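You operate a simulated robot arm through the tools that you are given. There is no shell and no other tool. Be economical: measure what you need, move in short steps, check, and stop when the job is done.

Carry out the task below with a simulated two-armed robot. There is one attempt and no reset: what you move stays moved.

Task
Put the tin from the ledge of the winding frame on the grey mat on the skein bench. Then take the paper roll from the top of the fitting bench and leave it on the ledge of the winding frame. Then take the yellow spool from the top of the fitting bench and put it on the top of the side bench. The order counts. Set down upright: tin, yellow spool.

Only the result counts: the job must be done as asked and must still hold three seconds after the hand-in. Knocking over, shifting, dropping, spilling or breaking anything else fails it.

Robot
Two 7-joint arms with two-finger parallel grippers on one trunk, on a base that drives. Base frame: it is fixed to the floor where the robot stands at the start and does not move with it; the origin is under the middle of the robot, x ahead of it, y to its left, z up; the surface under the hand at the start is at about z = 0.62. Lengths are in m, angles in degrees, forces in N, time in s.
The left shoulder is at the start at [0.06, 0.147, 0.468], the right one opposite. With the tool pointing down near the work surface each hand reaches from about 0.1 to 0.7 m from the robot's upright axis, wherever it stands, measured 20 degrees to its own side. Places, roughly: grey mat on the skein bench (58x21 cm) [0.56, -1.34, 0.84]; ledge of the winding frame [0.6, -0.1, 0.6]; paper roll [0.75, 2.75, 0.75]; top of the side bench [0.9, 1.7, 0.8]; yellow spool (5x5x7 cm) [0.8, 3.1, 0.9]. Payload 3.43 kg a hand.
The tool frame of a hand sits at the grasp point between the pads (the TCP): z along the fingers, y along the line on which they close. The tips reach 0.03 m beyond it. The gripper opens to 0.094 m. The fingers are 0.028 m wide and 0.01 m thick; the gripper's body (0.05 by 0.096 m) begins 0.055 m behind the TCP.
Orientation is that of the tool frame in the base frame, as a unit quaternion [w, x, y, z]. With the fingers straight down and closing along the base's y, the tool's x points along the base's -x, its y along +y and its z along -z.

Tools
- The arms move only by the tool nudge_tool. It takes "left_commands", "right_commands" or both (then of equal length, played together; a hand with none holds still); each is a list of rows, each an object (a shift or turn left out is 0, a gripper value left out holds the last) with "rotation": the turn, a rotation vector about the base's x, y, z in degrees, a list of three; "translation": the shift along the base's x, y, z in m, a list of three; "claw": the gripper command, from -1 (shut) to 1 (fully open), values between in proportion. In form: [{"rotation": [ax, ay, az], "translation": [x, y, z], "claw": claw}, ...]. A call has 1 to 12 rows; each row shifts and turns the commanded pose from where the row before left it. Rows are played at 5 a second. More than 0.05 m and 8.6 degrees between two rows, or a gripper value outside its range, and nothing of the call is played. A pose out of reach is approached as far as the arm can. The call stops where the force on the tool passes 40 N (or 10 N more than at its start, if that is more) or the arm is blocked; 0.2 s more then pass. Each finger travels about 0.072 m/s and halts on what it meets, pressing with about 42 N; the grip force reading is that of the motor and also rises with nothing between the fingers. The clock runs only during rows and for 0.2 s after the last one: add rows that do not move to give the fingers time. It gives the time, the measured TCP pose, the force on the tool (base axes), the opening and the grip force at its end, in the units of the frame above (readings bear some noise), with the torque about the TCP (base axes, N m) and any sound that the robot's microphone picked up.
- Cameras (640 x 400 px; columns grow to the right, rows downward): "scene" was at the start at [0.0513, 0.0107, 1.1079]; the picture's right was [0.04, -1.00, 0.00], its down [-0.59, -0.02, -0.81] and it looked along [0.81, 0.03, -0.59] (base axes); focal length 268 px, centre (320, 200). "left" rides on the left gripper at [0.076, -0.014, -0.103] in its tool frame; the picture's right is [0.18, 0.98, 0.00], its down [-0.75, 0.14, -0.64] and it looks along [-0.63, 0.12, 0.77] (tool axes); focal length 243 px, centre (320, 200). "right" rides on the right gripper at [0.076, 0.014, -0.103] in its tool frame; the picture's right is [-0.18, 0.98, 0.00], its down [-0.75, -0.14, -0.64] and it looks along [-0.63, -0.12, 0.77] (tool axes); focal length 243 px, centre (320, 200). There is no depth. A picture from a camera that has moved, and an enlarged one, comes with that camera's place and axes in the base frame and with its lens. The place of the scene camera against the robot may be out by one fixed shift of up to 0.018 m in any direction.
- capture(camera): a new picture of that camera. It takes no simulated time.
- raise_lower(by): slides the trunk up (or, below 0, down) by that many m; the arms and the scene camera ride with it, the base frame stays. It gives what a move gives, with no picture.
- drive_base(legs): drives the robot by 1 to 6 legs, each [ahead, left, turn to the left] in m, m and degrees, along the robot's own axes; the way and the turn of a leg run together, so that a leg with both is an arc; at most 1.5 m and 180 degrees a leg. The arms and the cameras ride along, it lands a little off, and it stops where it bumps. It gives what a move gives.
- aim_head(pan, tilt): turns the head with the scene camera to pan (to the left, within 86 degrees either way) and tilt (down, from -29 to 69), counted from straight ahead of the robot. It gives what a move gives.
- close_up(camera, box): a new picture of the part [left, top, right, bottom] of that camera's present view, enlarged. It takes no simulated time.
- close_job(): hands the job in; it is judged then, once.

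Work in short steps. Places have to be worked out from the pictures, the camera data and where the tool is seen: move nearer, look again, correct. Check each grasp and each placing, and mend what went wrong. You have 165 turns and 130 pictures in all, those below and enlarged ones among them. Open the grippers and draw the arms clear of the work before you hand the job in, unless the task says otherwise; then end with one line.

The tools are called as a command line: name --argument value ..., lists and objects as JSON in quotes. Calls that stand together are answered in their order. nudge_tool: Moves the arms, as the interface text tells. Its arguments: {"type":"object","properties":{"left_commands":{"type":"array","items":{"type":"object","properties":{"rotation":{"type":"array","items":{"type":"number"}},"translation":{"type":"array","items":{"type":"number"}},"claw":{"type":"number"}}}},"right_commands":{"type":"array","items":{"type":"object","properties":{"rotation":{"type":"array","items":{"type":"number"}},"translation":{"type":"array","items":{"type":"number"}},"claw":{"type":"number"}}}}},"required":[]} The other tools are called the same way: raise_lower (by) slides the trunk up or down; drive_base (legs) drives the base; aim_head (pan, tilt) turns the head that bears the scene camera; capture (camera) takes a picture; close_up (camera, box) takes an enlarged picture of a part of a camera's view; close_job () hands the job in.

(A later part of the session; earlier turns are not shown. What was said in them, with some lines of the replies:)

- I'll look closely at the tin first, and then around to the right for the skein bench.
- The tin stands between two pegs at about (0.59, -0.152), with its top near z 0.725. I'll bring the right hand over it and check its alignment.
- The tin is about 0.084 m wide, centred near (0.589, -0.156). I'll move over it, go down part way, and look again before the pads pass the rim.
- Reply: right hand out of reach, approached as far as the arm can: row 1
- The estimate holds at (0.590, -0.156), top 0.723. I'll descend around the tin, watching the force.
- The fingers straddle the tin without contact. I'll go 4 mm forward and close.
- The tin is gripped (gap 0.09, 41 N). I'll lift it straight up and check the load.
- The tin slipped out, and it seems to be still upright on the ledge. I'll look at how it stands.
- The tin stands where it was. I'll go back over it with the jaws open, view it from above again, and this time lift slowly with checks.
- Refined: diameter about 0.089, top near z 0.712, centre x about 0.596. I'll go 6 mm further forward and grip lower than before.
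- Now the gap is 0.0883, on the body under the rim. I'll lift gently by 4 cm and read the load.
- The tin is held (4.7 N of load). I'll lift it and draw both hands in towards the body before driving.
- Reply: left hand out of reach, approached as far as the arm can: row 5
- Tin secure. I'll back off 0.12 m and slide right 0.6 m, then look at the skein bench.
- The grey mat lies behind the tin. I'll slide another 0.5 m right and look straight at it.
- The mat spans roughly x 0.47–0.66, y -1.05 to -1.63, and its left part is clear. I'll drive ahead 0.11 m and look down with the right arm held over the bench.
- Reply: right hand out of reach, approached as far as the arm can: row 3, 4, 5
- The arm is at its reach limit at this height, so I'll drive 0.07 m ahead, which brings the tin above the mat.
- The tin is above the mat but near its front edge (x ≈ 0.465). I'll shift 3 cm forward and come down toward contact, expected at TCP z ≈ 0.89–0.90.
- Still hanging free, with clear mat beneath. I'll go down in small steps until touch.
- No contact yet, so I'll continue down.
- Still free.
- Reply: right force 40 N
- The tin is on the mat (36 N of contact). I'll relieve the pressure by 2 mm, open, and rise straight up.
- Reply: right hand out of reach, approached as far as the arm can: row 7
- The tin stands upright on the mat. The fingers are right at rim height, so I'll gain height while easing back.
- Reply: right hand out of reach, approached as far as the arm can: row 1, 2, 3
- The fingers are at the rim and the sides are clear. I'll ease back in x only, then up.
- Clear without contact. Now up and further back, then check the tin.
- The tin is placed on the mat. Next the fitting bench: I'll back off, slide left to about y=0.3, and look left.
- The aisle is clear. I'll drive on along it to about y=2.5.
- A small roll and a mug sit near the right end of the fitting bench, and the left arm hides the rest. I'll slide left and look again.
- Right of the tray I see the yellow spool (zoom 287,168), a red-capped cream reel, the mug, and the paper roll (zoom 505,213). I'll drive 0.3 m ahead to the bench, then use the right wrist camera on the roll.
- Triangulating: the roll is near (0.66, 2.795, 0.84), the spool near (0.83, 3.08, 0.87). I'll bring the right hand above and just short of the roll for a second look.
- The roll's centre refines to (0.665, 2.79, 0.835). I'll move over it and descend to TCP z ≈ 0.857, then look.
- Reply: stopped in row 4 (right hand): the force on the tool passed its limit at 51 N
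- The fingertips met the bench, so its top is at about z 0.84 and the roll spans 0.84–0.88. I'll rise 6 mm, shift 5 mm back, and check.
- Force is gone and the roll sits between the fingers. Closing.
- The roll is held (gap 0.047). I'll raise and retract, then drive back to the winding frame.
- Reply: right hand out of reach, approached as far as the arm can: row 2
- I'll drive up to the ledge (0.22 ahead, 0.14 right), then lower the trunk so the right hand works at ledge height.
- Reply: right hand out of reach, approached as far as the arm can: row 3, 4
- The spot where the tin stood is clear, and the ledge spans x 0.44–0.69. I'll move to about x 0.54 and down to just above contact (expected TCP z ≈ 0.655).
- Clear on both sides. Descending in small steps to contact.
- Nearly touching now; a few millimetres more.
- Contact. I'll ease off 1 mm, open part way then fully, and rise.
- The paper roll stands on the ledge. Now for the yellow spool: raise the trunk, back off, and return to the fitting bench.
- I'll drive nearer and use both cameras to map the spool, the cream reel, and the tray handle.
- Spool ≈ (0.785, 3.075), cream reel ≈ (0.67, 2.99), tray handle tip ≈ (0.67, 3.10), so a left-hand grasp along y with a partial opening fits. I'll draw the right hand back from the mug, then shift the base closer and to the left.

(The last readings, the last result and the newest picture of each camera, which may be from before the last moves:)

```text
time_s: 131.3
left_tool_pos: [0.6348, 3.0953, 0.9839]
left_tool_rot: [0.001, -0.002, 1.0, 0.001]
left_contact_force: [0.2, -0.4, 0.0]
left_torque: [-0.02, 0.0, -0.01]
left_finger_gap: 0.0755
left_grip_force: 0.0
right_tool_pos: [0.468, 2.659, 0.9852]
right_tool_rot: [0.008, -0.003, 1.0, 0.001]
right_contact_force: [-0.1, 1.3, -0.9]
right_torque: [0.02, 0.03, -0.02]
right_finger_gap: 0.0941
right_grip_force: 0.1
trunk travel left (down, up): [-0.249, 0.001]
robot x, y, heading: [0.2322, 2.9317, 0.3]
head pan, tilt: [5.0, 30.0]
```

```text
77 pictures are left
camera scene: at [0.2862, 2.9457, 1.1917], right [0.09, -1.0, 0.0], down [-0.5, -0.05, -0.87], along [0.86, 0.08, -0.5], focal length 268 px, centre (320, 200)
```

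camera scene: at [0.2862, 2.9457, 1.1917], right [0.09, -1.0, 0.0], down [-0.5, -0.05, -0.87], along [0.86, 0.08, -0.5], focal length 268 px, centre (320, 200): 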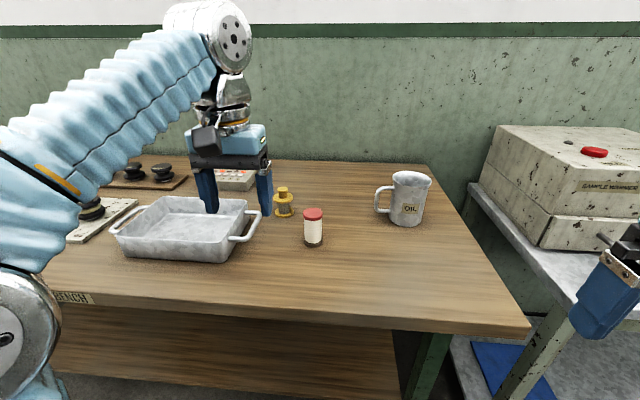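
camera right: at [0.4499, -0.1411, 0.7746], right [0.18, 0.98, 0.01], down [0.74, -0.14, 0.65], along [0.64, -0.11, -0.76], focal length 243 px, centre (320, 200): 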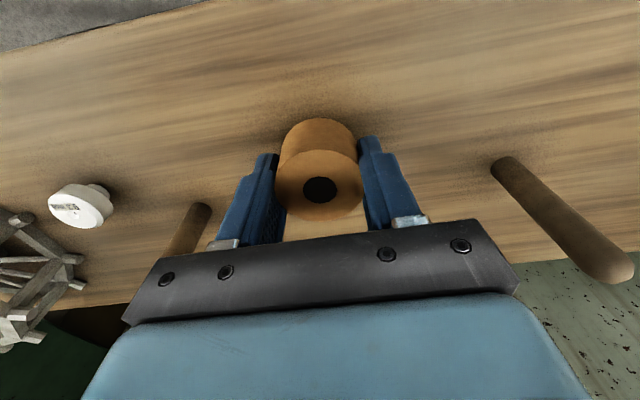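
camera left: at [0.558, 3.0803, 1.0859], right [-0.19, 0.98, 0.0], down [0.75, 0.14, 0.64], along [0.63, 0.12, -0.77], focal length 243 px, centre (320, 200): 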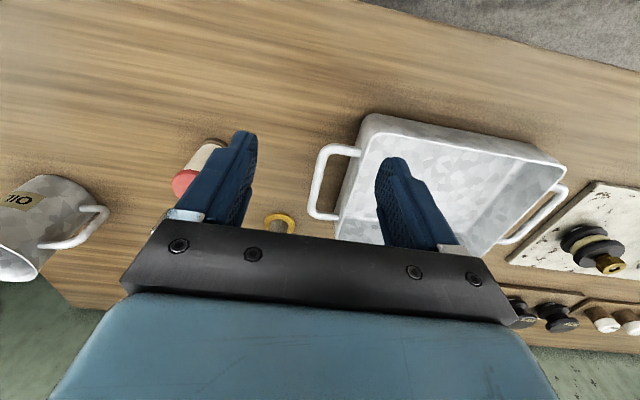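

The spool base is at about (0.80, 3.073). At this height the arm is short of reach, so I'll pitch the hand about 24° so that the fingers point forward while still closing along y, and approach above the tray handle.

nudge_tool --left_commands '[{"rotation": [0, -8, 0]}, {"rotation": [0, -8, 0], "translation": [0.02, -0.008, 0]}, {"rotation": [0, -8, 0], "translation": [0.03, -0.008, 0]}, {"translation": [0.03, -0.006, 0]}, {"translation": [0, 0, 0]}]'

capture --camera "left"

close_up --camera "scene" --box '[170, 130, 370, 255]'

```text
time_s: 132.5
left_tool_pos: [0.7152, 3.0733, 0.9845]
left_tool_rot: [0.208, -0.002, 0.978, -0.001]
left_contact_force: [-0.4, -0.7, 0.1]
left_torque: [0.0, 0.02, -0.01]
left_finger_gap: 0.075
left_grip_force: 0.1
right_tool_pos: [0.4676, 2.6592, 0.9844]
right_tool_rot: [0.008, -0.002, 1.0, 0.001]
right_contact_force: [0.9, -0.2, 0.5]
right_torque: [0.0, 0.0, 0.01]
right_finger_gap: 0.0939
right_grip_force: 0.0
trunk travel left (down, up): [-0.249, 0.001]
robot x, y, heading: [0.2328, 2.9318, 0.1]
head pan, tilt: [5.0, 30.0]
```

```text
76 pictures are left
camera left: at [0.6025, 3.0594, 1.0466], right [-0.17, 0.98, -0.08], down [0.42, 0.14, 0.89], along [0.89, 0.12, -0.44], focal length 243 px, centre (320, 200)
```

left: 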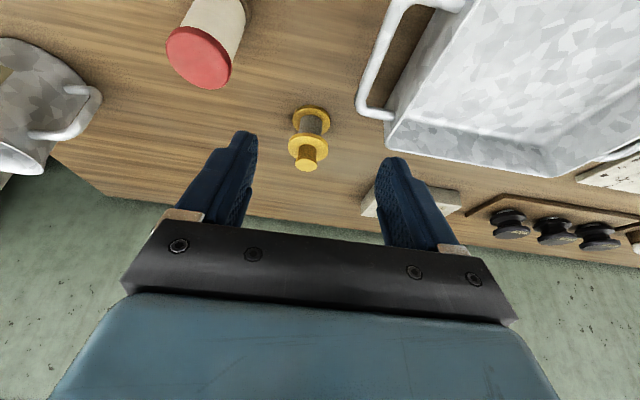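

```text
3.20 times, centred on (270, 192) of scene
camera zoom: at [0.2863, 2.9456, 1.1917], right [0.09, -1.0, 0.0], down [-0.5, -0.05, -0.87], along [0.86, 0.08, -0.5], focal length 859 px, centre (480, 224)
```

zoom: 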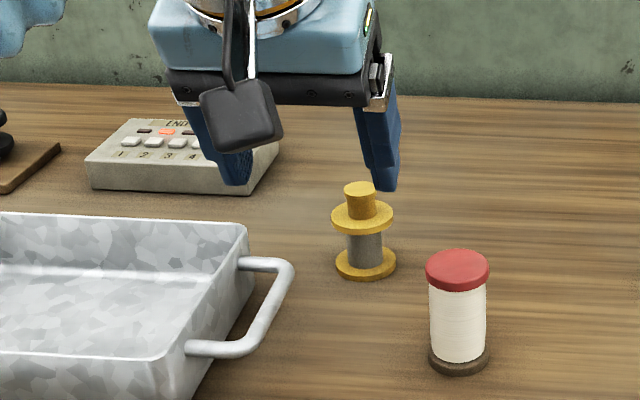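

Good view: the spool is at about (0.806, 3.071), its upper flange near z 0.885. I'll go along the approach with the fingers straddling it.

nudge_tool --left_commands '[{"translation": [0.023, -0.001, -0.022]}, {"translation": [0.023, -0.001, -0.022]}, {"translation": [0.023, 0, -0.022]}, {"translation": [0, 0, 0]}]'

capture --camera "left"

close_up --camera "scene" --box '[170, 130, 370, 255]'

```text
time_s: 133.5
left_tool_pos: [0.7818, 3.0709, 0.9181]
left_tool_rot: [0.208, -0.002, 0.978, 0.0]
left_contact_force: [0.0, -0.2, -0.3]
left_torque: [0.02, 0.0, 0.01]
left_finger_gap: 0.0752
left_grip_force: 0.0
right_tool_pos: [0.4687, 2.6607, 0.9839]
right_tool_rot: [0.009, -0.003, 1.0, 0.001]
right_contact_force: [0.2, 0.3, 0.2]
right_torque: [0.01, 0.04, -0.02]
right_finger_gap: 0.094
right_grip_force: 0.0
trunk travel left (down, up): [-0.249, 0.001]
robot x, y, heading: [0.2331, 2.9292, 0.1]
head pan, tilt: [5.0, 30.0]
```

```text
74 pictures are left
camera left: at [0.67, 3.0565, 0.9805], right [-0.17, 0.98, -0.08], down [0.43, 0.14, 0.89], along [0.89, 0.12, -0.44], focal length 243 px, centre (320, 200)
```

left: 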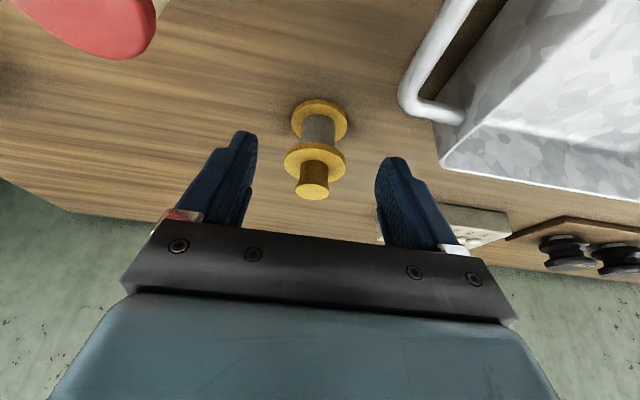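

```text
3.20 times, centred on (270, 192) of scene
camera zoom: at [0.2863, 2.9457, 1.1917], right [0.09, -1.0, 0.0], down [-0.5, -0.05, -0.87], along [0.86, 0.08, -0.5], focal length 859 px, centre (480, 224)
```

zoom: 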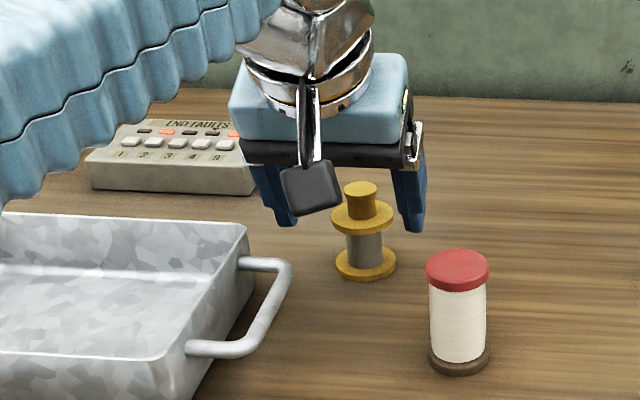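

Consistent: flange centre at (0.808, 3.070, 0.881). I'll finish the approach and close gently.

nudge_tool --left_commands '[{"translation": [0.013, -0.001, -0.016]}, {"translation": [0.012, 0, -0.016]}, {"translation": [0, 0, 0]}]'

capture --camera "left"

```text
time_s: 134.3
left_tool_pos: [0.8092, 3.071, 0.8848]
left_tool_rot: [0.209, -0.003, 0.978, -0.001]
left_contact_force: [0.1, -0.2, -0.5]
left_torque: [-0.01, 0.03, 0.01]
left_finger_gap: 0.0751
left_grip_force: 0.1
right_tool_pos: [0.4682, 2.6595, 0.9837]
right_tool_rot: [0.01, -0.003, 1.0, 0.001]
right_contact_force: [0.8, -1.0, 0.8]
right_torque: [-0.01, 0.01, -0.01]
right_finger_gap: 0.094
right_grip_force: 0.1
trunk travel left (down, up): [-0.249, 0.001]
robot x, y, heading: [0.2343, 2.927, 0.3]
head pan, tilt: [5.0, 30.0]
```

```text
72 pictures are left
camera left: at [0.6965, 3.0558, 0.9467], right [-0.17, 0.98, -0.08], down [0.43, 0.14, 0.89], along [0.89, 0.12, -0.44], focal length 243 px, centre (320, 200)
```

left: 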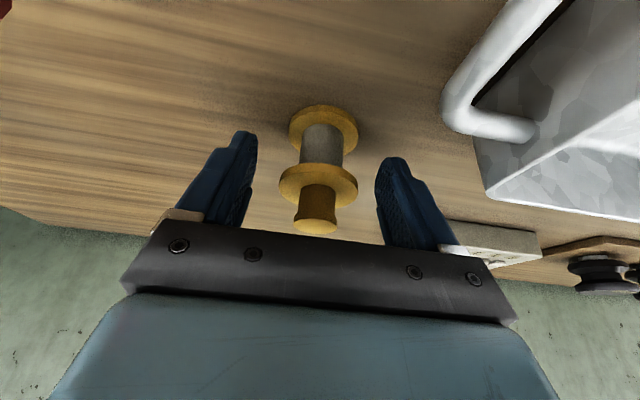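

The upper flange is right at the grasp point and centred. Closing step by step, then a short lift.

nudge_tool --left_commands '[{"claw": 0.3}, {"claw": 0.1}, {"claw": -0.1}, {"claw": -1}, {"claw": -1}, {"claw": -1}, {"translation": [0, 0, 0.006]}, {"translation": [0, 0, 0.01]}, {"translation": [0, 0, 0.01]}, {"translation": [0, 0, 0]}]'

capture --camera "left"

close_up --camera "scene" --box '[170, 130, 370, 255]'

```text
time_s: 136.5
left_tool_pos: [0.8069, 3.0698, 0.9128]
left_tool_rot: [0.209, -0.002, 0.978, -0.001]
left_contact_force: [0.5, 0.3, -1.0]
left_torque: [0.0, 0.03, -0.02]
left_finger_gap: 0.0426
left_grip_force: 41.2
right_tool_pos: [0.4682, 2.6593, 0.9852]
right_tool_rot: [0.008, -0.002, 1.0, 0.001]
right_contact_force: [0.2, -0.2, 0.3]
right_torque: [0.01, -0.05, 0.0]
right_finger_gap: 0.0941
right_grip_force: 0.1
trunk travel left (down, up): [-0.249, 0.001]
robot x, y, heading: [0.2298, 2.9304, 0.3]
head pan, tilt: [5.0, 30.0]
```

```text
71 pictures are left
camera left: at [0.696, 3.0549, 0.9738], right [-0.17, 0.98, -0.08], down [0.43, 0.14, 0.89], along [0.89, 0.12, -0.44], focal length 243 px, centre (320, 200)
```

left: 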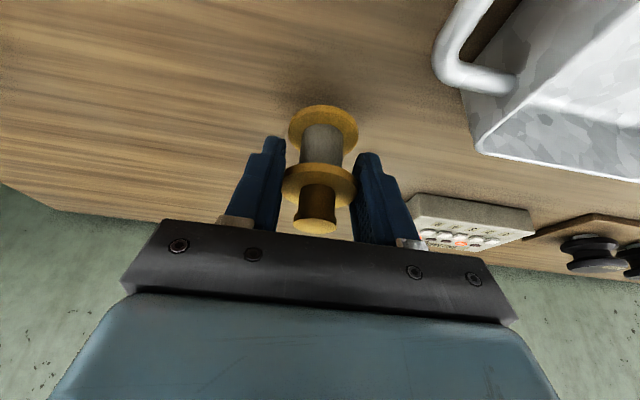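

```text
3.20 times, centred on (270, 192) of scene
camera zoom: at [0.2861, 2.9457, 1.1917], right [0.09, -1.0, 0.0], down [-0.5, -0.05, -0.87], along [0.86, 0.08, -0.5], focal length 859 px, centre (480, 224)
```

zoom: 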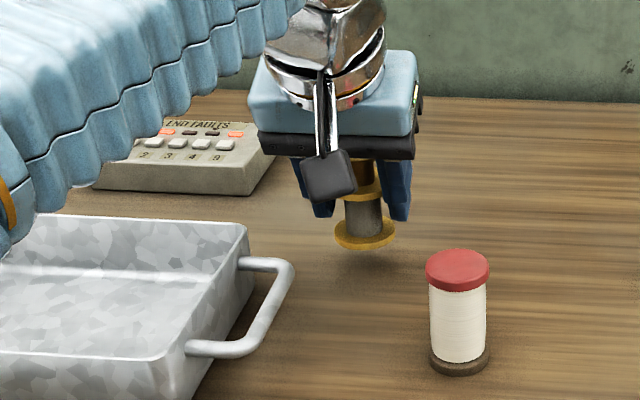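

The spool hangs upright (gap 0.0426). I'll lift it clear of the tray and reel, then retract.

nudge_tool --left_commands '[{"translation": [-0.005, 0, 0.02]}, {"translation": [-0.01, 0, 0.02]}, {"translation": [-0.02, 0, 0.02]}, {"translation": [-0.03, 0.005, 0.015]}, {"translation": [-0.03, 0.005, 0]}, {"translation": [-0.03, 0.01, 0]}, {"translation": [-0.03, 0.01, 0]}, {"translation": [-0.03, 0.01, 0]}, {"translation": [-0.03, 0.01, 0]}, {"translation": [-0.03, 0.01, 0]}, {"translation": [0, 0, 0]}]'

capture --camera "left"

```text
time_s: 138.9
left_tool_pos: [0.5623, 3.1292, 0.9872]
left_tool_rot: [0.208, -0.003, 0.978, 0.001]
left_contact_force: [0.7, -0.3, -1.4]
left_torque: [0.02, -0.02, 0.01]
left_finger_gap: 0.0426
left_grip_force: 41.7
right_tool_pos: [0.4679, 2.6608, 0.9844]
right_tool_rot: [0.009, -0.003, 1.0, 0.001]
right_contact_force: [-0.2, -0.3, 0.5]
right_torque: [-0.01, -0.05, -0.02]
right_finger_gap: 0.0941
right_grip_force: 0.0
trunk travel left (down, up): [-0.249, 0.001]
robot x, y, heading: [0.2305, 2.932, 0.1]
head pan, tilt: [5.0, 30.0]
```

```text
69 pictures are left
camera left: at [0.4501, 3.1156, 1.0491], right [-0.17, 0.98, -0.08], down [0.43, 0.14, 0.89], along [0.89, 0.12, -0.44], focal length 243 px, centre (320, 200)
```

left: 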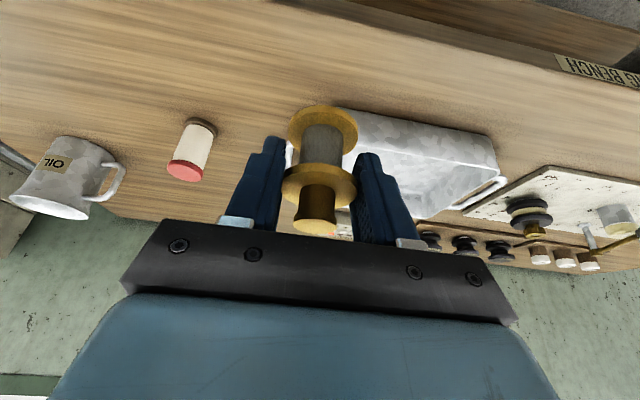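

The spool is steady. I'll back off and drive to the side bench.

drive_base --legs '[[-0.35, 0, 0], [0, -1.3, 0]]'

aim_head --pan 8 --tilt 30

capture --camera "scene"

capture --camera "left"

```text
time_s: 147.2
left_tool_pos: [0.2461, 1.8626, 0.9869]
left_tool_rot: [0.208, -0.02, 0.978, 0.004]
left_contact_force: [-0.3, 0.3, 0.0]
left_torque: [0.01, 0.01, 0.0]
left_finger_gap: 0.0426
left_grip_force: 42.2
right_tool_pos: [0.1697, 1.3892, 0.9846]
right_tool_rot: [0.009, -0.023, 1.0, 0.001]
right_contact_force: [0.5, 0.5, 0.5]
right_torque: [-0.01, 0.01, 0.01]
right_finger_gap: 0.0941
right_grip_force: 0.1
trunk travel left (down, up): [-0.249, 0.001]
robot x, y, heading: [-0.0747, 1.6501, 2.6]
head pan, tilt: [5.0, 30.0]
```

```text
time_s: 147.8
left_tool_pos: [0.2455, 1.8644, 0.9872]
left_tool_rot: [0.209, -0.022, 0.978, 0.004]
left_contact_force: [0.5, 0.9, 0.5]
left_torque: [0.02, 0.0, 0.02]
left_finger_gap: 0.0425
left_grip_force: 42.2
right_tool_pos: [0.1722, 1.39, 0.9842]
right_tool_rot: [0.008, -0.023, 1.0, 0.0]
right_contact_force: [-0.4, 0.3, 0.0]
right_torque: [0.02, -0.02, -0.02]
right_finger_gap: 0.094
right_grip_force: 0.0
trunk travel left (down, up): [-0.249, 0.001]
robot x, y, heading: [-0.0772, 1.652, 2.7]
head pan, tilt: [8.0, 30.0]
```

```text
68 pictures are left
camera scene: at [-0.0231, 1.6729, 1.1918], right [0.18, -0.98, 0.0], down [-0.49, -0.09, -0.87], along [0.85, 0.16, -0.5], focal length 268 px, centre (320, 200)
```

scene: 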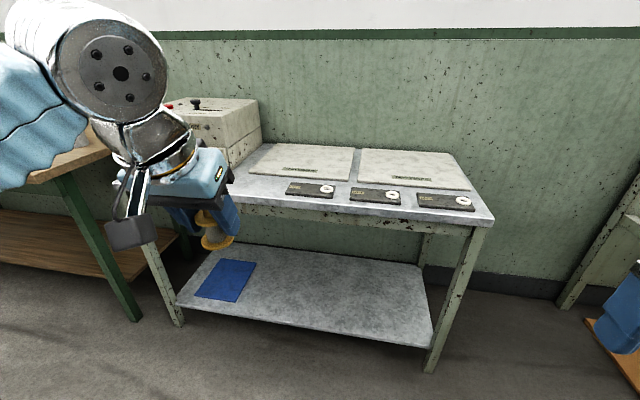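

```text
67 pictures are left
camera left: at [0.1351, 1.8441, 1.0492], right [-0.21, 0.97, -0.08], down [0.42, 0.16, 0.89], along [0.88, 0.16, -0.44], focal length 243 px, centre (320, 200)
```

left: 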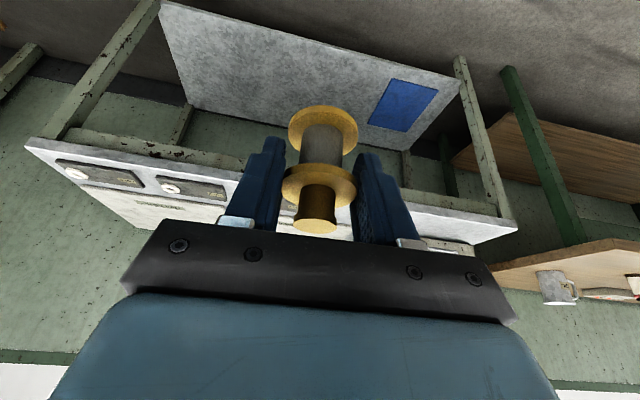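

I'll look more closely at the free surface on the side bench.

drive_base --legs '[[0.1, 0.05, -2.6]]'

close_up --camera "scene" --box '[150, 100, 470, 300]'

```text
time_s: 149.1
left_tool_pos: [0.3561, 1.9012, 0.9876]
left_tool_rot: [0.21, 0.0, 0.978, 0.0]
left_contact_force: [-0.4, 0.3, -0.1]
left_torque: [0.01, 0.02, 0.01]
left_finger_gap: 0.0427
left_grip_force: 41.7
right_tool_pos: [0.26, 1.4306, 0.984]
right_tool_rot: [0.009, 0.0, 1.0, 0.002]
right_contact_force: [-0.5, -1.2, 0.1]
right_torque: [-0.03, -0.03, -0.01]
right_finger_gap: 0.0939
right_grip_force: 0.0
trunk travel left (down, up): [-0.249, 0.001]
robot x, y, heading: [0.026, 1.7006, 0.4]
head pan, tilt: [8.0, 30.0]
```

```text
2.00 times, centred on (310, 200) of scene
camera zoom: at [0.0783, 1.7227, 1.1918], right [0.14, -0.99, 0.0], down [-0.5, -0.07, -0.87], along [0.86, 0.12, -0.5], focal length 537 px, centre (340, 200)
```

zoom: 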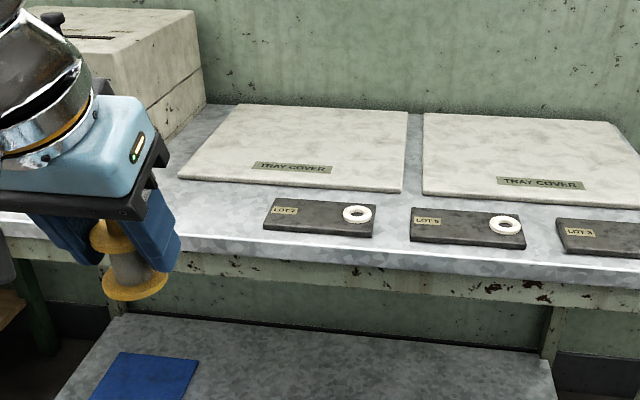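

A free patch of bench top lies left of the "LOT 7" plate, around (0.68, 1.97). I'll drive nearer and bring the spool above it.

drive_base --legs '[[0.13, 0.07, -0.3]]'

nudge_tool --left_commands '[{"translation": [0.03, 0, 0]}, {"translation": [0.03, 0, 0]}, {"translation": [0.03, 0, 0]}, {"translation": [0.03, 0, 0]}, {"translation": [0.03, 0, 0]}, {"translation": [0.03, 0, 0]}, {"translation": [0, 0, 0]}]'

capture --camera "left"

capture --camera "scene"

```text
time_s: 150.4
left_tool_pos: [0.4849, 1.969, 0.9878]
left_tool_rot: [0.209, 0.003, 0.978, -0.001]
left_contact_force: [-0.7, -1.2, -0.8]
left_torque: [0.0, -0.01, 0.0]
left_finger_gap: 0.0424
left_grip_force: 42.1
right_tool_pos: [0.3874, 1.4988, 0.984]
right_tool_rot: [0.009, 0.002, 1.0, 0.001]
right_contact_force: [0.0, -0.4, -0.8]
right_torque: [-0.01, 0.02, -0.03]
right_finger_gap: 0.0941
right_grip_force: 0.1
trunk travel left (down, up): [-0.249, 0.001]
robot x, y, heading: [0.1535, 1.771, -0.3]
head pan, tilt: [8.0, 30.0]
```

```text
time_s: 152.0
left_tool_pos: [0.6669, 1.9688, 0.987]
left_tool_rot: [0.208, 0.003, 0.978, -0.001]
left_contact_force: [0.1, 0.6, -0.8]
left_torque: [0.0, 0.02, 0.03]
left_finger_gap: 0.0424
left_grip_force: 42.5
right_tool_pos: [0.3865, 1.4991, 0.9845]
right_tool_rot: [0.009, 0.003, 1.0, 0.002]
right_contact_force: [0.3, -0.5, 0.1]
right_torque: [0.04, 0.0, 0.01]
right_finger_gap: 0.094
right_grip_force: 0.2
trunk travel left (down, up): [-0.249, 0.001]
robot x, y, heading: [0.1569, 1.7721, -0.3]
head pan, tilt: [8.0, 30.0]
```

```text
65 pictures are left
camera left: at [0.5547, 1.9553, 1.0486], right [-0.16, 0.98, -0.08], down [0.43, 0.14, 0.89], along [0.89, 0.11, -0.44], focal length 243 px, centre (320, 200)
```

left: 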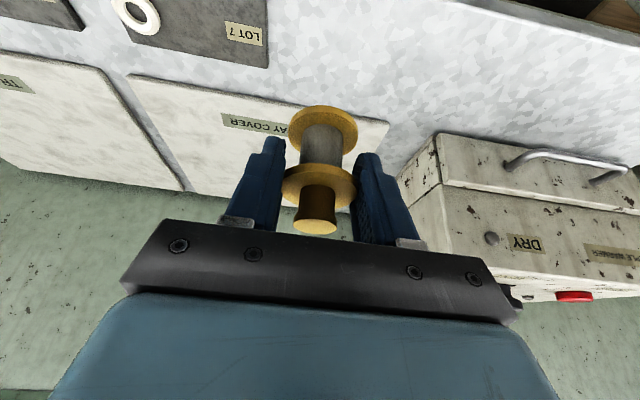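

```text
64 pictures are left
camera scene: at [0.2074, 1.7918, 1.1917], right [0.13, -0.99, 0.0], down [-0.5, -0.07, -0.87], along [0.86, 0.12, -0.5], focal length 268 px, centre (320, 200)
```

scene: 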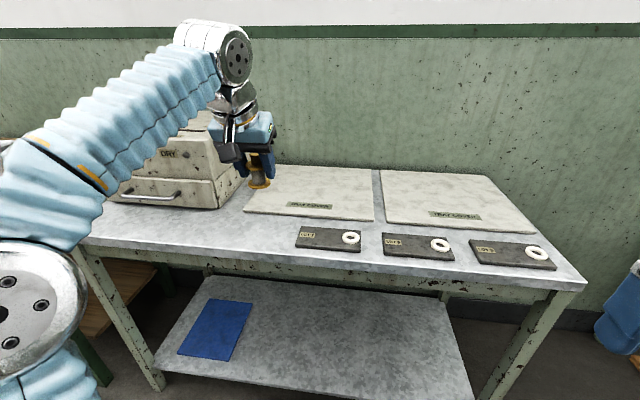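

The projection falls close to the bench's front edge, so I'll go 4 cm further in (x≈0.707, free strip 0.64–0.75) and descend part way.

nudge_tool --left_commands '[{"translation": [0.02, 0, -0.01]}, {"translation": [0.02, 0, -0.02]}, {"translation": [0, 0, -0.02]}, {"translation": [0, 0, -0.02]}, {"translation": [0, 0, 0]}]'

capture --camera "left"

close_up --camera "scene" --box '[190, 110, 350, 260]'

```text
time_s: 153.2
left_tool_pos: [0.706, 1.97, 0.916]
left_tool_rot: [0.209, 0.003, 0.978, -0.001]
left_contact_force: [-0.1, 1.3, -1.1]
left_torque: [0.01, 0.02, -0.01]
left_finger_gap: 0.0426
left_grip_force: 41.8
right_tool_pos: [0.386, 1.4996, 0.9845]
right_tool_rot: [0.009, 0.002, 1.0, 0.0]
right_contact_force: [-0.2, -0.1, 0.1]
right_torque: [-0.02, -0.01, -0.02]
right_finger_gap: 0.0939
right_grip_force: 0.1
trunk travel left (down, up): [-0.249, 0.001]
robot x, y, heading: [0.153, 1.7691, -0.5]
head pan, tilt: [8.0, 30.0]
```

```text
63 pictures are left
camera left: at [0.5938, 1.9558, 0.9787], right [-0.16, 0.98, -0.08], down [0.43, 0.14, 0.89], along [0.89, 0.11, -0.44], focal length 243 px, centre (320, 200)
```

left: 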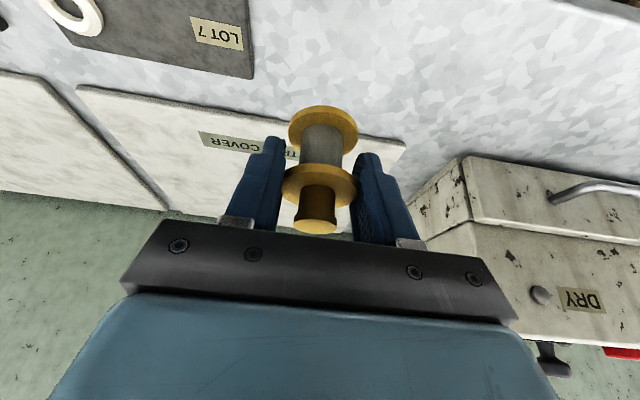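

```text
2.67 times, centred on (270, 185) of scene
camera zoom: at [0.2072, 1.7919, 1.1917], right [0.13, -0.99, 0.0], down [-0.5, -0.07, -0.87], along [0.86, 0.12, -0.5], focal length 716 px, centre (453, 240)
```

zoom: 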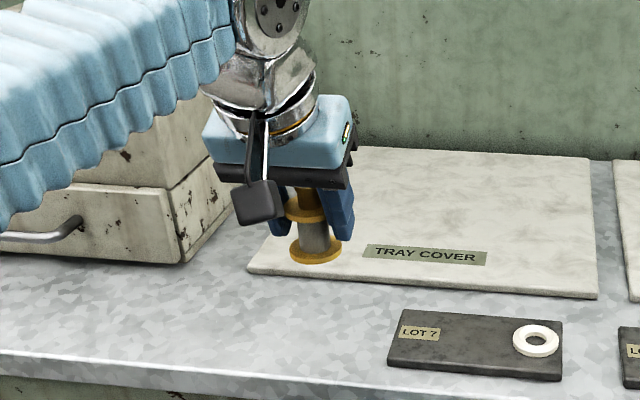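

The bench top works out at about z 0.79, and the landing point (image 334,44) is free. I'll descend to TCP 0.852.

nudge_tool --left_commands '[{"translation": [0, 0, -0.02]}, {"translation": [0, 0, -0.02]}, {"translation": [0, 0, -0.015]}, {"translation": [0, 0, -0.009]}, {"translation": [0, 0, 0]}]'

capture --camera "left"

close_up --camera "scene" --box '[190, 130, 350, 230]'

```text
time_s: 154.4
left_tool_pos: [0.7066, 1.9692, 0.8532]
left_tool_rot: [0.208, 0.002, 0.978, -0.001]
left_contact_force: [-0.2, 0.1, 0.0]
left_torque: [0.0, 0.03, -0.04]
left_finger_gap: 0.0423
left_grip_force: 42.3
right_tool_pos: [0.3875, 1.5, 0.9857]
right_tool_rot: [0.008, 0.003, 1.0, 0.001]
right_contact_force: [0.0, -0.6, 0.1]
right_torque: [0.02, -0.01, 0.02]
right_finger_gap: 0.094
right_grip_force: 0.1
trunk travel left (down, up): [-0.249, 0.001]
robot x, y, heading: [0.155, 1.7711, -0.2]
head pan, tilt: [8.0, 30.0]
```

```text
61 pictures are left
camera left: at [0.5933, 1.9552, 0.9148], right [-0.16, 0.98, -0.08], down [0.43, 0.14, 0.89], along [0.89, 0.11, -0.44], focal length 243 px, centre (320, 200)
```

left: 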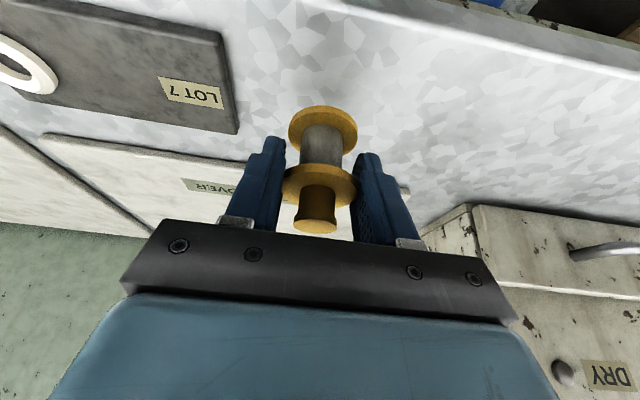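

```text
4.00 times, centred on (270, 180) of scene
camera zoom: at [0.2072, 1.7919, 1.1917], right [0.13, -0.99, 0.0], down [-0.5, -0.07, -0.87], along [0.86, 0.12, -0.5], focal length 1073 px, centre (520, 280)
```

zoom: 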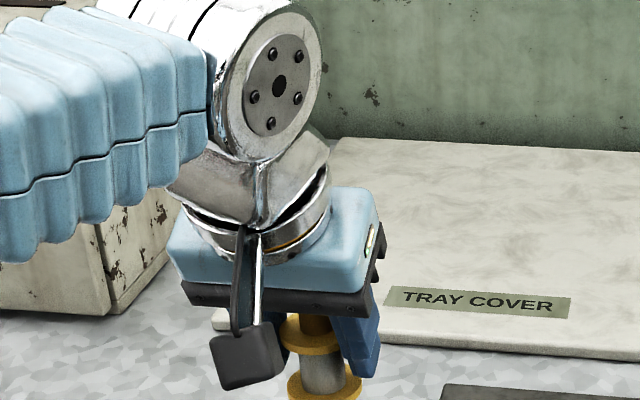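

Clear beneath. I'll continue in small steps toward contact.

nudge_tool --left_commands '[{"translation": [0, 0, -0.005]}, {"translation": [0, 0, -0.004]}, {"translation": [0, 0, -0.003]}, {"translation": [0, 0, 0]}]'

close_up --camera "scene" --box '[220, 170, 340, 260]'

```text
time_s: 155.4
left_tool_pos: [0.7052, 1.9692, 0.8402]
left_tool_rot: [0.209, 0.003, 0.978, -0.002]
left_contact_force: [-0.2, 0.0, -0.4]
left_torque: [0.03, 0.01, -0.02]
left_finger_gap: 0.0425
left_grip_force: 42.5
right_tool_pos: [0.3872, 1.5005, 0.9857]
right_tool_rot: [0.009, 0.003, 1.0, 0.001]
right_contact_force: [-0.8, -0.5, 0.9]
right_torque: [-0.01, 0.0, 0.0]
right_finger_gap: 0.0942
right_grip_force: 0.0
trunk travel left (down, up): [-0.249, 0.001]
robot x, y, heading: [0.1528, 1.7749, -0.4]
head pan, tilt: [8.0, 30.0]
```

```text
4.44 times, centred on (280, 215) of scene
camera zoom: at [0.2072, 1.7919, 1.1917], right [0.13, -0.99, 0.0], down [-0.5, -0.07, -0.87], along [0.86, 0.12, -0.5], focal length 1193 px, centre (498, 133)
```

zoom: 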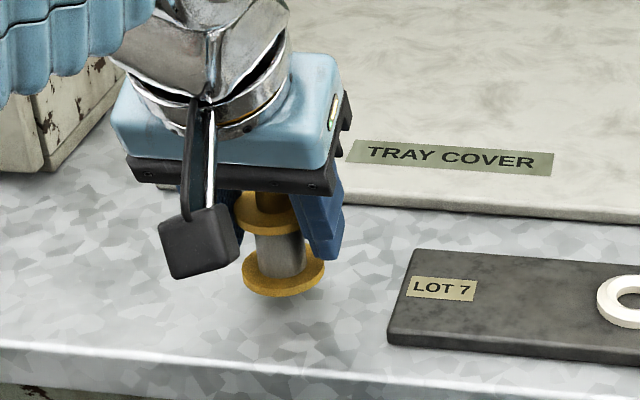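

Still hovering (shadow just below). Lower a bit more.

nudge_tool --left_commands '[{"translation": [0, 0, -0.003]}, {"translation": [0, 0, -0.003]}, {"translation": [0, 0, 0]}]'

close_up --camera "scene" --box '[220, 170, 340, 260]'

```text
time_s: 156.2
left_tool_pos: [0.7065, 1.9696, 0.8354]
left_tool_rot: [0.209, 0.003, 0.978, -0.002]
left_contact_force: [-0.3, -0.6, -0.8]
left_torque: [0.0, 0.03, 0.04]
left_finger_gap: 0.0423
left_grip_force: 42.0
right_tool_pos: [0.3878, 1.4994, 0.9846]
right_tool_rot: [0.008, 0.002, 1.0, 0.001]
right_contact_force: [0.3, 0.3, -0.5]
right_torque: [-0.01, -0.03, -0.02]
right_finger_gap: 0.094
right_grip_force: 0.1
trunk travel left (down, up): [-0.249, 0.001]
robot x, y, heading: [0.1556, 1.7747, -0.0]
head pan, tilt: [8.0, 30.0]
```

```text
4.44 times, centred on (280, 215) of scene
camera zoom: at [0.2072, 1.7919, 1.1917], right [0.13, -0.99, 0.0], down [-0.5, -0.07, -0.87], along [0.86, 0.12, -0.5], focal length 1193 px, centre (498, 133)
```

zoom: 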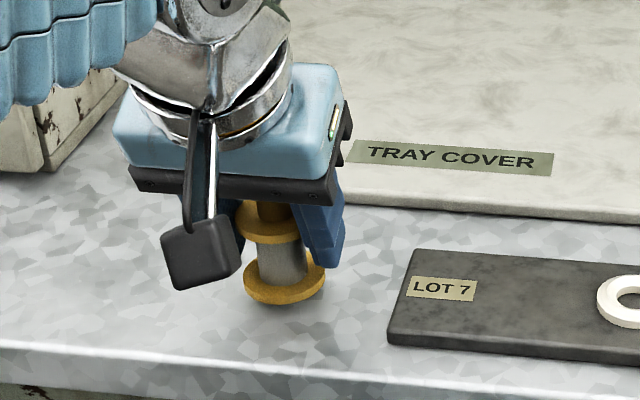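

nudge_tool --left_commands '[{"translation": [0, 0, -0.002]}, {"translation": [0, 0, -0.002]}, {"translation": [0, 0, -0.002]}, {"translation": [0, 0, 0]}]'

close_up --camera "scene" --box '[240, 200, 320, 260]'

```text
time_s: 157.2
left_tool_pos: [0.7067, 1.9686, 0.8292]
left_tool_rot: [0.209, 0.003, 0.978, -0.001]
left_contact_force: [-0.1, -0.1, -0.8]
left_torque: [0.02, -0.03, -0.01]
left_finger_gap: 0.0426
left_grip_force: 42.0
right_tool_pos: [0.387, 1.4984, 0.9846]
right_tool_rot: [0.01, 0.002, 1.0, 0.002]
right_contact_force: [-0.2, -0.1, 0.6]
right_torque: [-0.02, -0.02, 0.0]
right_finger_gap: 0.0939
right_grip_force: 0.1
trunk travel left (down, up): [-0.249, 0.001]
robot x, y, heading: [0.1568, 1.7701, -0.2]
head pan, tilt: [8.0, 30.0]
```

```text
6.67 times, centred on (280, 230) of scene
camera zoom: at [0.2072, 1.7919, 1.1917], right [0.13, -0.99, 0.0], down [-0.5, -0.07, -0.87], along [0.86, 0.12, -0.5], focal length 1789 px, centre (587, 0)
```

zoom: 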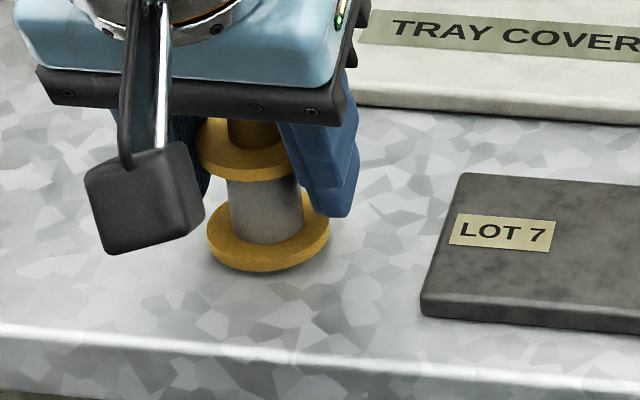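

Very close now. Continue with 2 mm steps.

nudge_tool --left_commands '[{"translation": [0, 0, -0.002]}, {"translation": [0, 0, -0.002]}, {"translation": [0, 0, 0]}]'

```text
time_s: 158.0
left_tool_pos: [0.7062, 1.9688, 0.8251]
left_tool_rot: [0.208, 0.003, 0.978, -0.002]
left_contact_force: [0.3, -0.9, -0.2]
left_torque: [-0.01, -0.01, 0.01]
left_finger_gap: 0.0425
left_grip_force: 41.4
right_tool_pos: [0.387, 1.5014, 0.9842]
right_tool_rot: [0.01, 0.003, 1.0, 0.0]
right_contact_force: [-0.1, -0.3, 0.4]
right_torque: [-0.05, -0.03, -0.01]
right_finger_gap: 0.0938
right_grip_force: 0.1
trunk travel left (down, up): [-0.249, 0.001]
robot x, y, heading: [0.157, 1.7734, -0.5]
head pan, tilt: [8.0, 30.0]
```

nudge_tool --left_commands '[{"translation": [0, 0, -0.002]}, {"translation": [0, 0, -0.002]}, {"translation": [0, 0, 0]}]'

close_up --camera "scene" --box '[240, 200, 320, 260]'

```text
time_s: 158.8
left_tool_pos: [0.7067, 1.969, 0.8252]
left_tool_rot: [0.212, 0.002, 0.977, -0.001]
left_contact_force: [5.5, 2.2, 28.2]
left_torque: [0.16, -0.21, 0.0]
left_finger_gap: 0.0424
left_grip_force: 42.0
right_tool_pos: [0.3871, 1.4988, 0.9847]
right_tool_rot: [0.011, 0.003, 1.0, 0.0]
right_contact_force: [0.6, 0.6, -0.1]
right_torque: [0.02, -0.03, -0.02]
right_finger_gap: 0.0942
right_grip_force: 0.1
trunk travel left (down, up): [-0.249, 0.001]
robot x, y, heading: [0.1511, 1.7734, -0.2]
head pan, tilt: [8.0, 30.0]
```

```text
6.67 times, centred on (280, 230) of scene
camera zoom: at [0.2059, 1.7913, 1.1922], right [0.13, -0.99, 0.0], down [-0.49, -0.07, -0.87], along [0.86, 0.12, -0.5], focal length 1789 px, centre (587, 0)
```

zoom: 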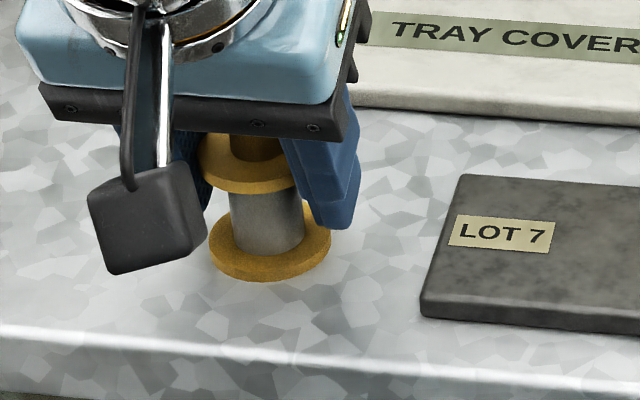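

Contact. I'll ease off 2.5 mm, open moderately, and withdraw along the finger axis.

nudge_tool --left_commands '[{"translation": [0, 0, 0.0025]}, {"claw": -0.02}, {"claw": 0.3}, {"claw": 0.4}, {"claw": 0.4}, {"translation": [-0.008, 0, 0.018]}, {"translation": [-0.012, 0, 0.027]}, {"translation": [-0.016, 0, 0.036]}, {"translation": [-0.02, 0, 0.036]}, {"translation": [-0.03, 0, 0.02]}, {"translation": [-0.04, 0, 0]}, {"translation": [0, 0, 0]}]'

capture --camera "left"

close_up --camera "scene" --box '[200, 150, 360, 260]'

```text
time_s: 161.4
left_tool_pos: [0.5819, 1.9675, 0.9609]
left_tool_rot: [0.209, 0.003, 0.978, -0.001]
left_contact_force: [0.3, -0.6, -0.6]
left_torque: [0.01, -0.02, 0.01]
left_finger_gap: 0.0657
left_grip_force: 0.1
right_tool_pos: [0.3877, 1.5004, 0.9847]
right_tool_rot: [0.008, 0.002, 1.0, 0.002]
right_contact_force: [-0.2, 0.3, 0.0]
right_torque: [0.03, -0.04, 0.02]
right_finger_gap: 0.094
right_grip_force: 0.2
trunk travel left (down, up): [-0.249, 0.001]
robot x, y, heading: [0.1538, 1.7732, -0.5]
head pan, tilt: [8.0, 30.0]
```

```text
55 pictures are left
camera left: at [0.4691, 1.9526, 1.0229], right [-0.16, 0.98, -0.08], down [0.43, 0.14, 0.89], along [0.89, 0.11, -0.44], focal length 243 px, centre (320, 200)
```

left: 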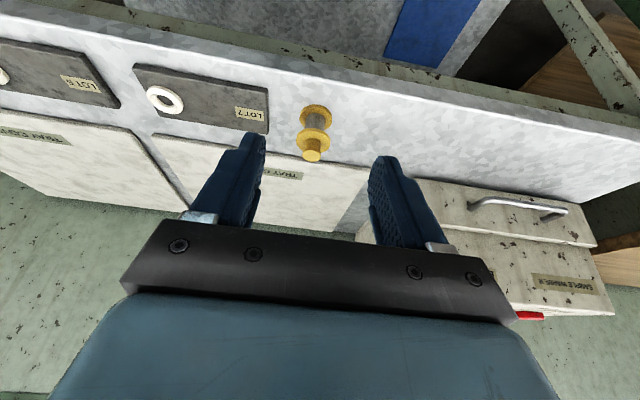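

```text
3.64 times, centred on (280, 205) of scene
camera zoom: at [0.2069, 1.7919, 1.1918], right [0.13, -0.99, 0.0], down [-0.5, -0.07, -0.87], along [0.86, 0.12, -0.5], focal length 976 px, centre (466, 182)
```

zoom: 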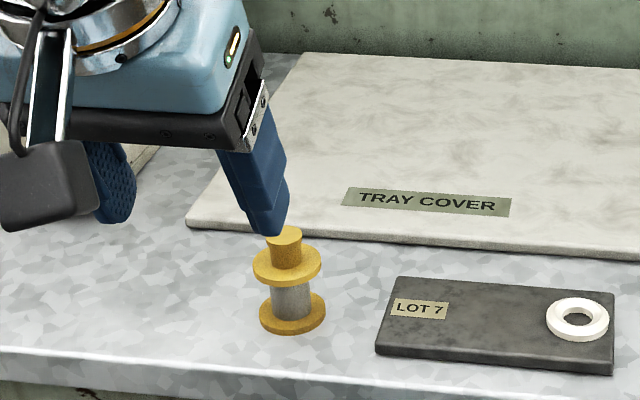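

The spool stands upright, clear of everything else. I'll retract the left hand, back the base off, and take a last look.

nudge_tool --left_commands '[{"translation": [-0.03, 0, 0.01], "claw": 1}, {"translation": [-0.03, 0, 0]}, {"translation": [-0.03, 0, 0]}, {"translation": [0, 0, 0]}]'

drive_base --legs '[[-0.3, 0, 0]]'

capture --camera "scene"

aim_head --pan -55 --tilt 22

capture --camera "scene"

```text
time_s: 162.4
left_tool_pos: [0.4907, 1.9694, 0.9717]
left_tool_rot: [0.209, 0.003, 0.978, -0.002]
left_contact_force: [-0.4, -0.3, -1.0]
left_torque: [0.03, -0.01, 0.0]
left_finger_gap: 0.0941
left_grip_force: 0.2
right_tool_pos: [0.3881, 1.5004, 0.986]
right_tool_rot: [0.009, 0.002, 1.0, 0.001]
right_contact_force: [0.4, -0.2, 0.1]
right_torque: [0.02, -0.01, 0.01]
right_finger_gap: 0.0938
right_grip_force: 0.0
trunk travel left (down, up): [-0.249, 0.001]
robot x, y, heading: [0.1498, 1.7726, -0.3]
head pan, tilt: [8.0, 30.0]
```

```text
time_s: 164.4
left_tool_pos: [0.1947, 1.9709, 0.9723]
left_tool_rot: [0.209, 0.0, 0.978, -0.001]
left_contact_force: [0.3, 0.6, -0.3]
left_torque: [0.02, 0.05, -0.04]
left_finger_gap: 0.0941
left_grip_force: 0.0
right_tool_pos: [0.0926, 1.5015, 0.9854]
right_tool_rot: [0.008, 0.0, 1.0, 0.001]
right_contact_force: [-0.9, 0.1, -0.6]
right_torque: [0.0, 0.05, -0.02]
right_finger_gap: 0.0942
right_grip_force: 0.0
trunk travel left (down, up): [-0.249, 0.001]
robot x, y, heading: [-0.1403, 1.7713, -0.1]
head pan, tilt: [8.0, 30.0]
```

```text
53 pictures are left
camera scene: at [-0.0888, 1.793, 1.1917], right [0.14, -0.99, 0.0], down [-0.5, -0.07, -0.87], along [0.86, 0.12, -0.5], focal length 268 px, centre (320, 200)
```

scene: 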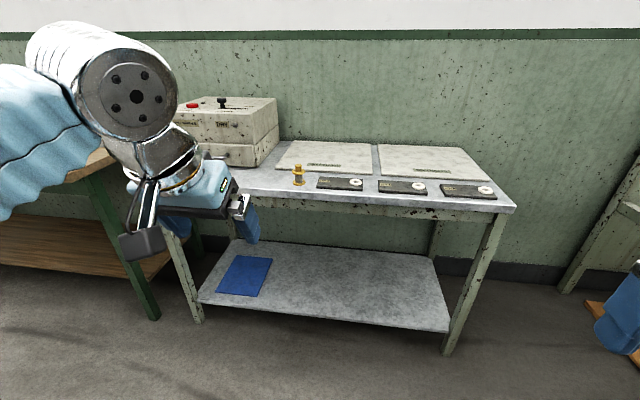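

```text
time_s: 165.8
left_tool_pos: [0.1939, 1.9703, 0.9724]
left_tool_rot: [0.209, 0.0, 0.978, -0.001]
left_contact_force: [0.1, 0.1, 0.1]
left_torque: [-0.02, 0.02, 0.02]
left_finger_gap: 0.0941
left_grip_force: 0.1
right_tool_pos: [0.0925, 1.5009, 0.9856]
right_tool_rot: [0.009, 0.001, 1.0, 0.001]
right_contact_force: [0.8, -0.6, 0.1]
right_torque: [0.03, -0.02, -0.04]
right_finger_gap: 0.094
right_grip_force: 0.0
trunk travel left (down, up): [-0.249, 0.001]
robot x, y, heading: [-0.1449, 1.774, 0.1]
head pan, tilt: [-55.0, 22.0]
```

```text
52 pictures are left
camera scene: at [-0.1253, 1.7044, 1.2046], right [-0.82, -0.57, 0.0], down [-0.22, 0.31, -0.93], along [0.53, -0.76, -0.37], focal length 268 px, centre (320, 200)
```

scene: 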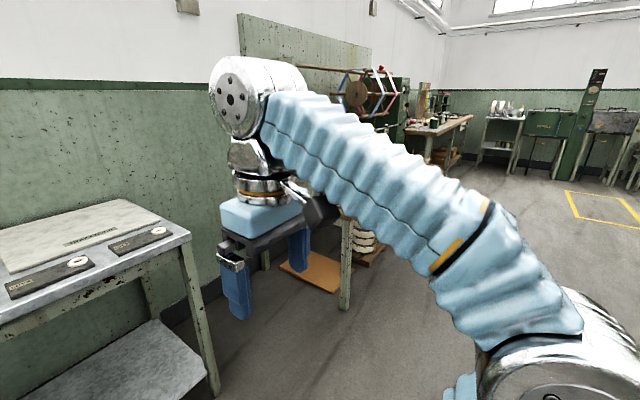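

The tin, roll and spool are all in place, both grippers are open and the arms are clear of the work. I'm handing in.

close_job

```text
The job is handed in.
```

The job is handed in, done in the order asked: the tin is upright on the grey mat, the paper roll is on the winding frame ledge, and the yellow spool is upright on the side bench.
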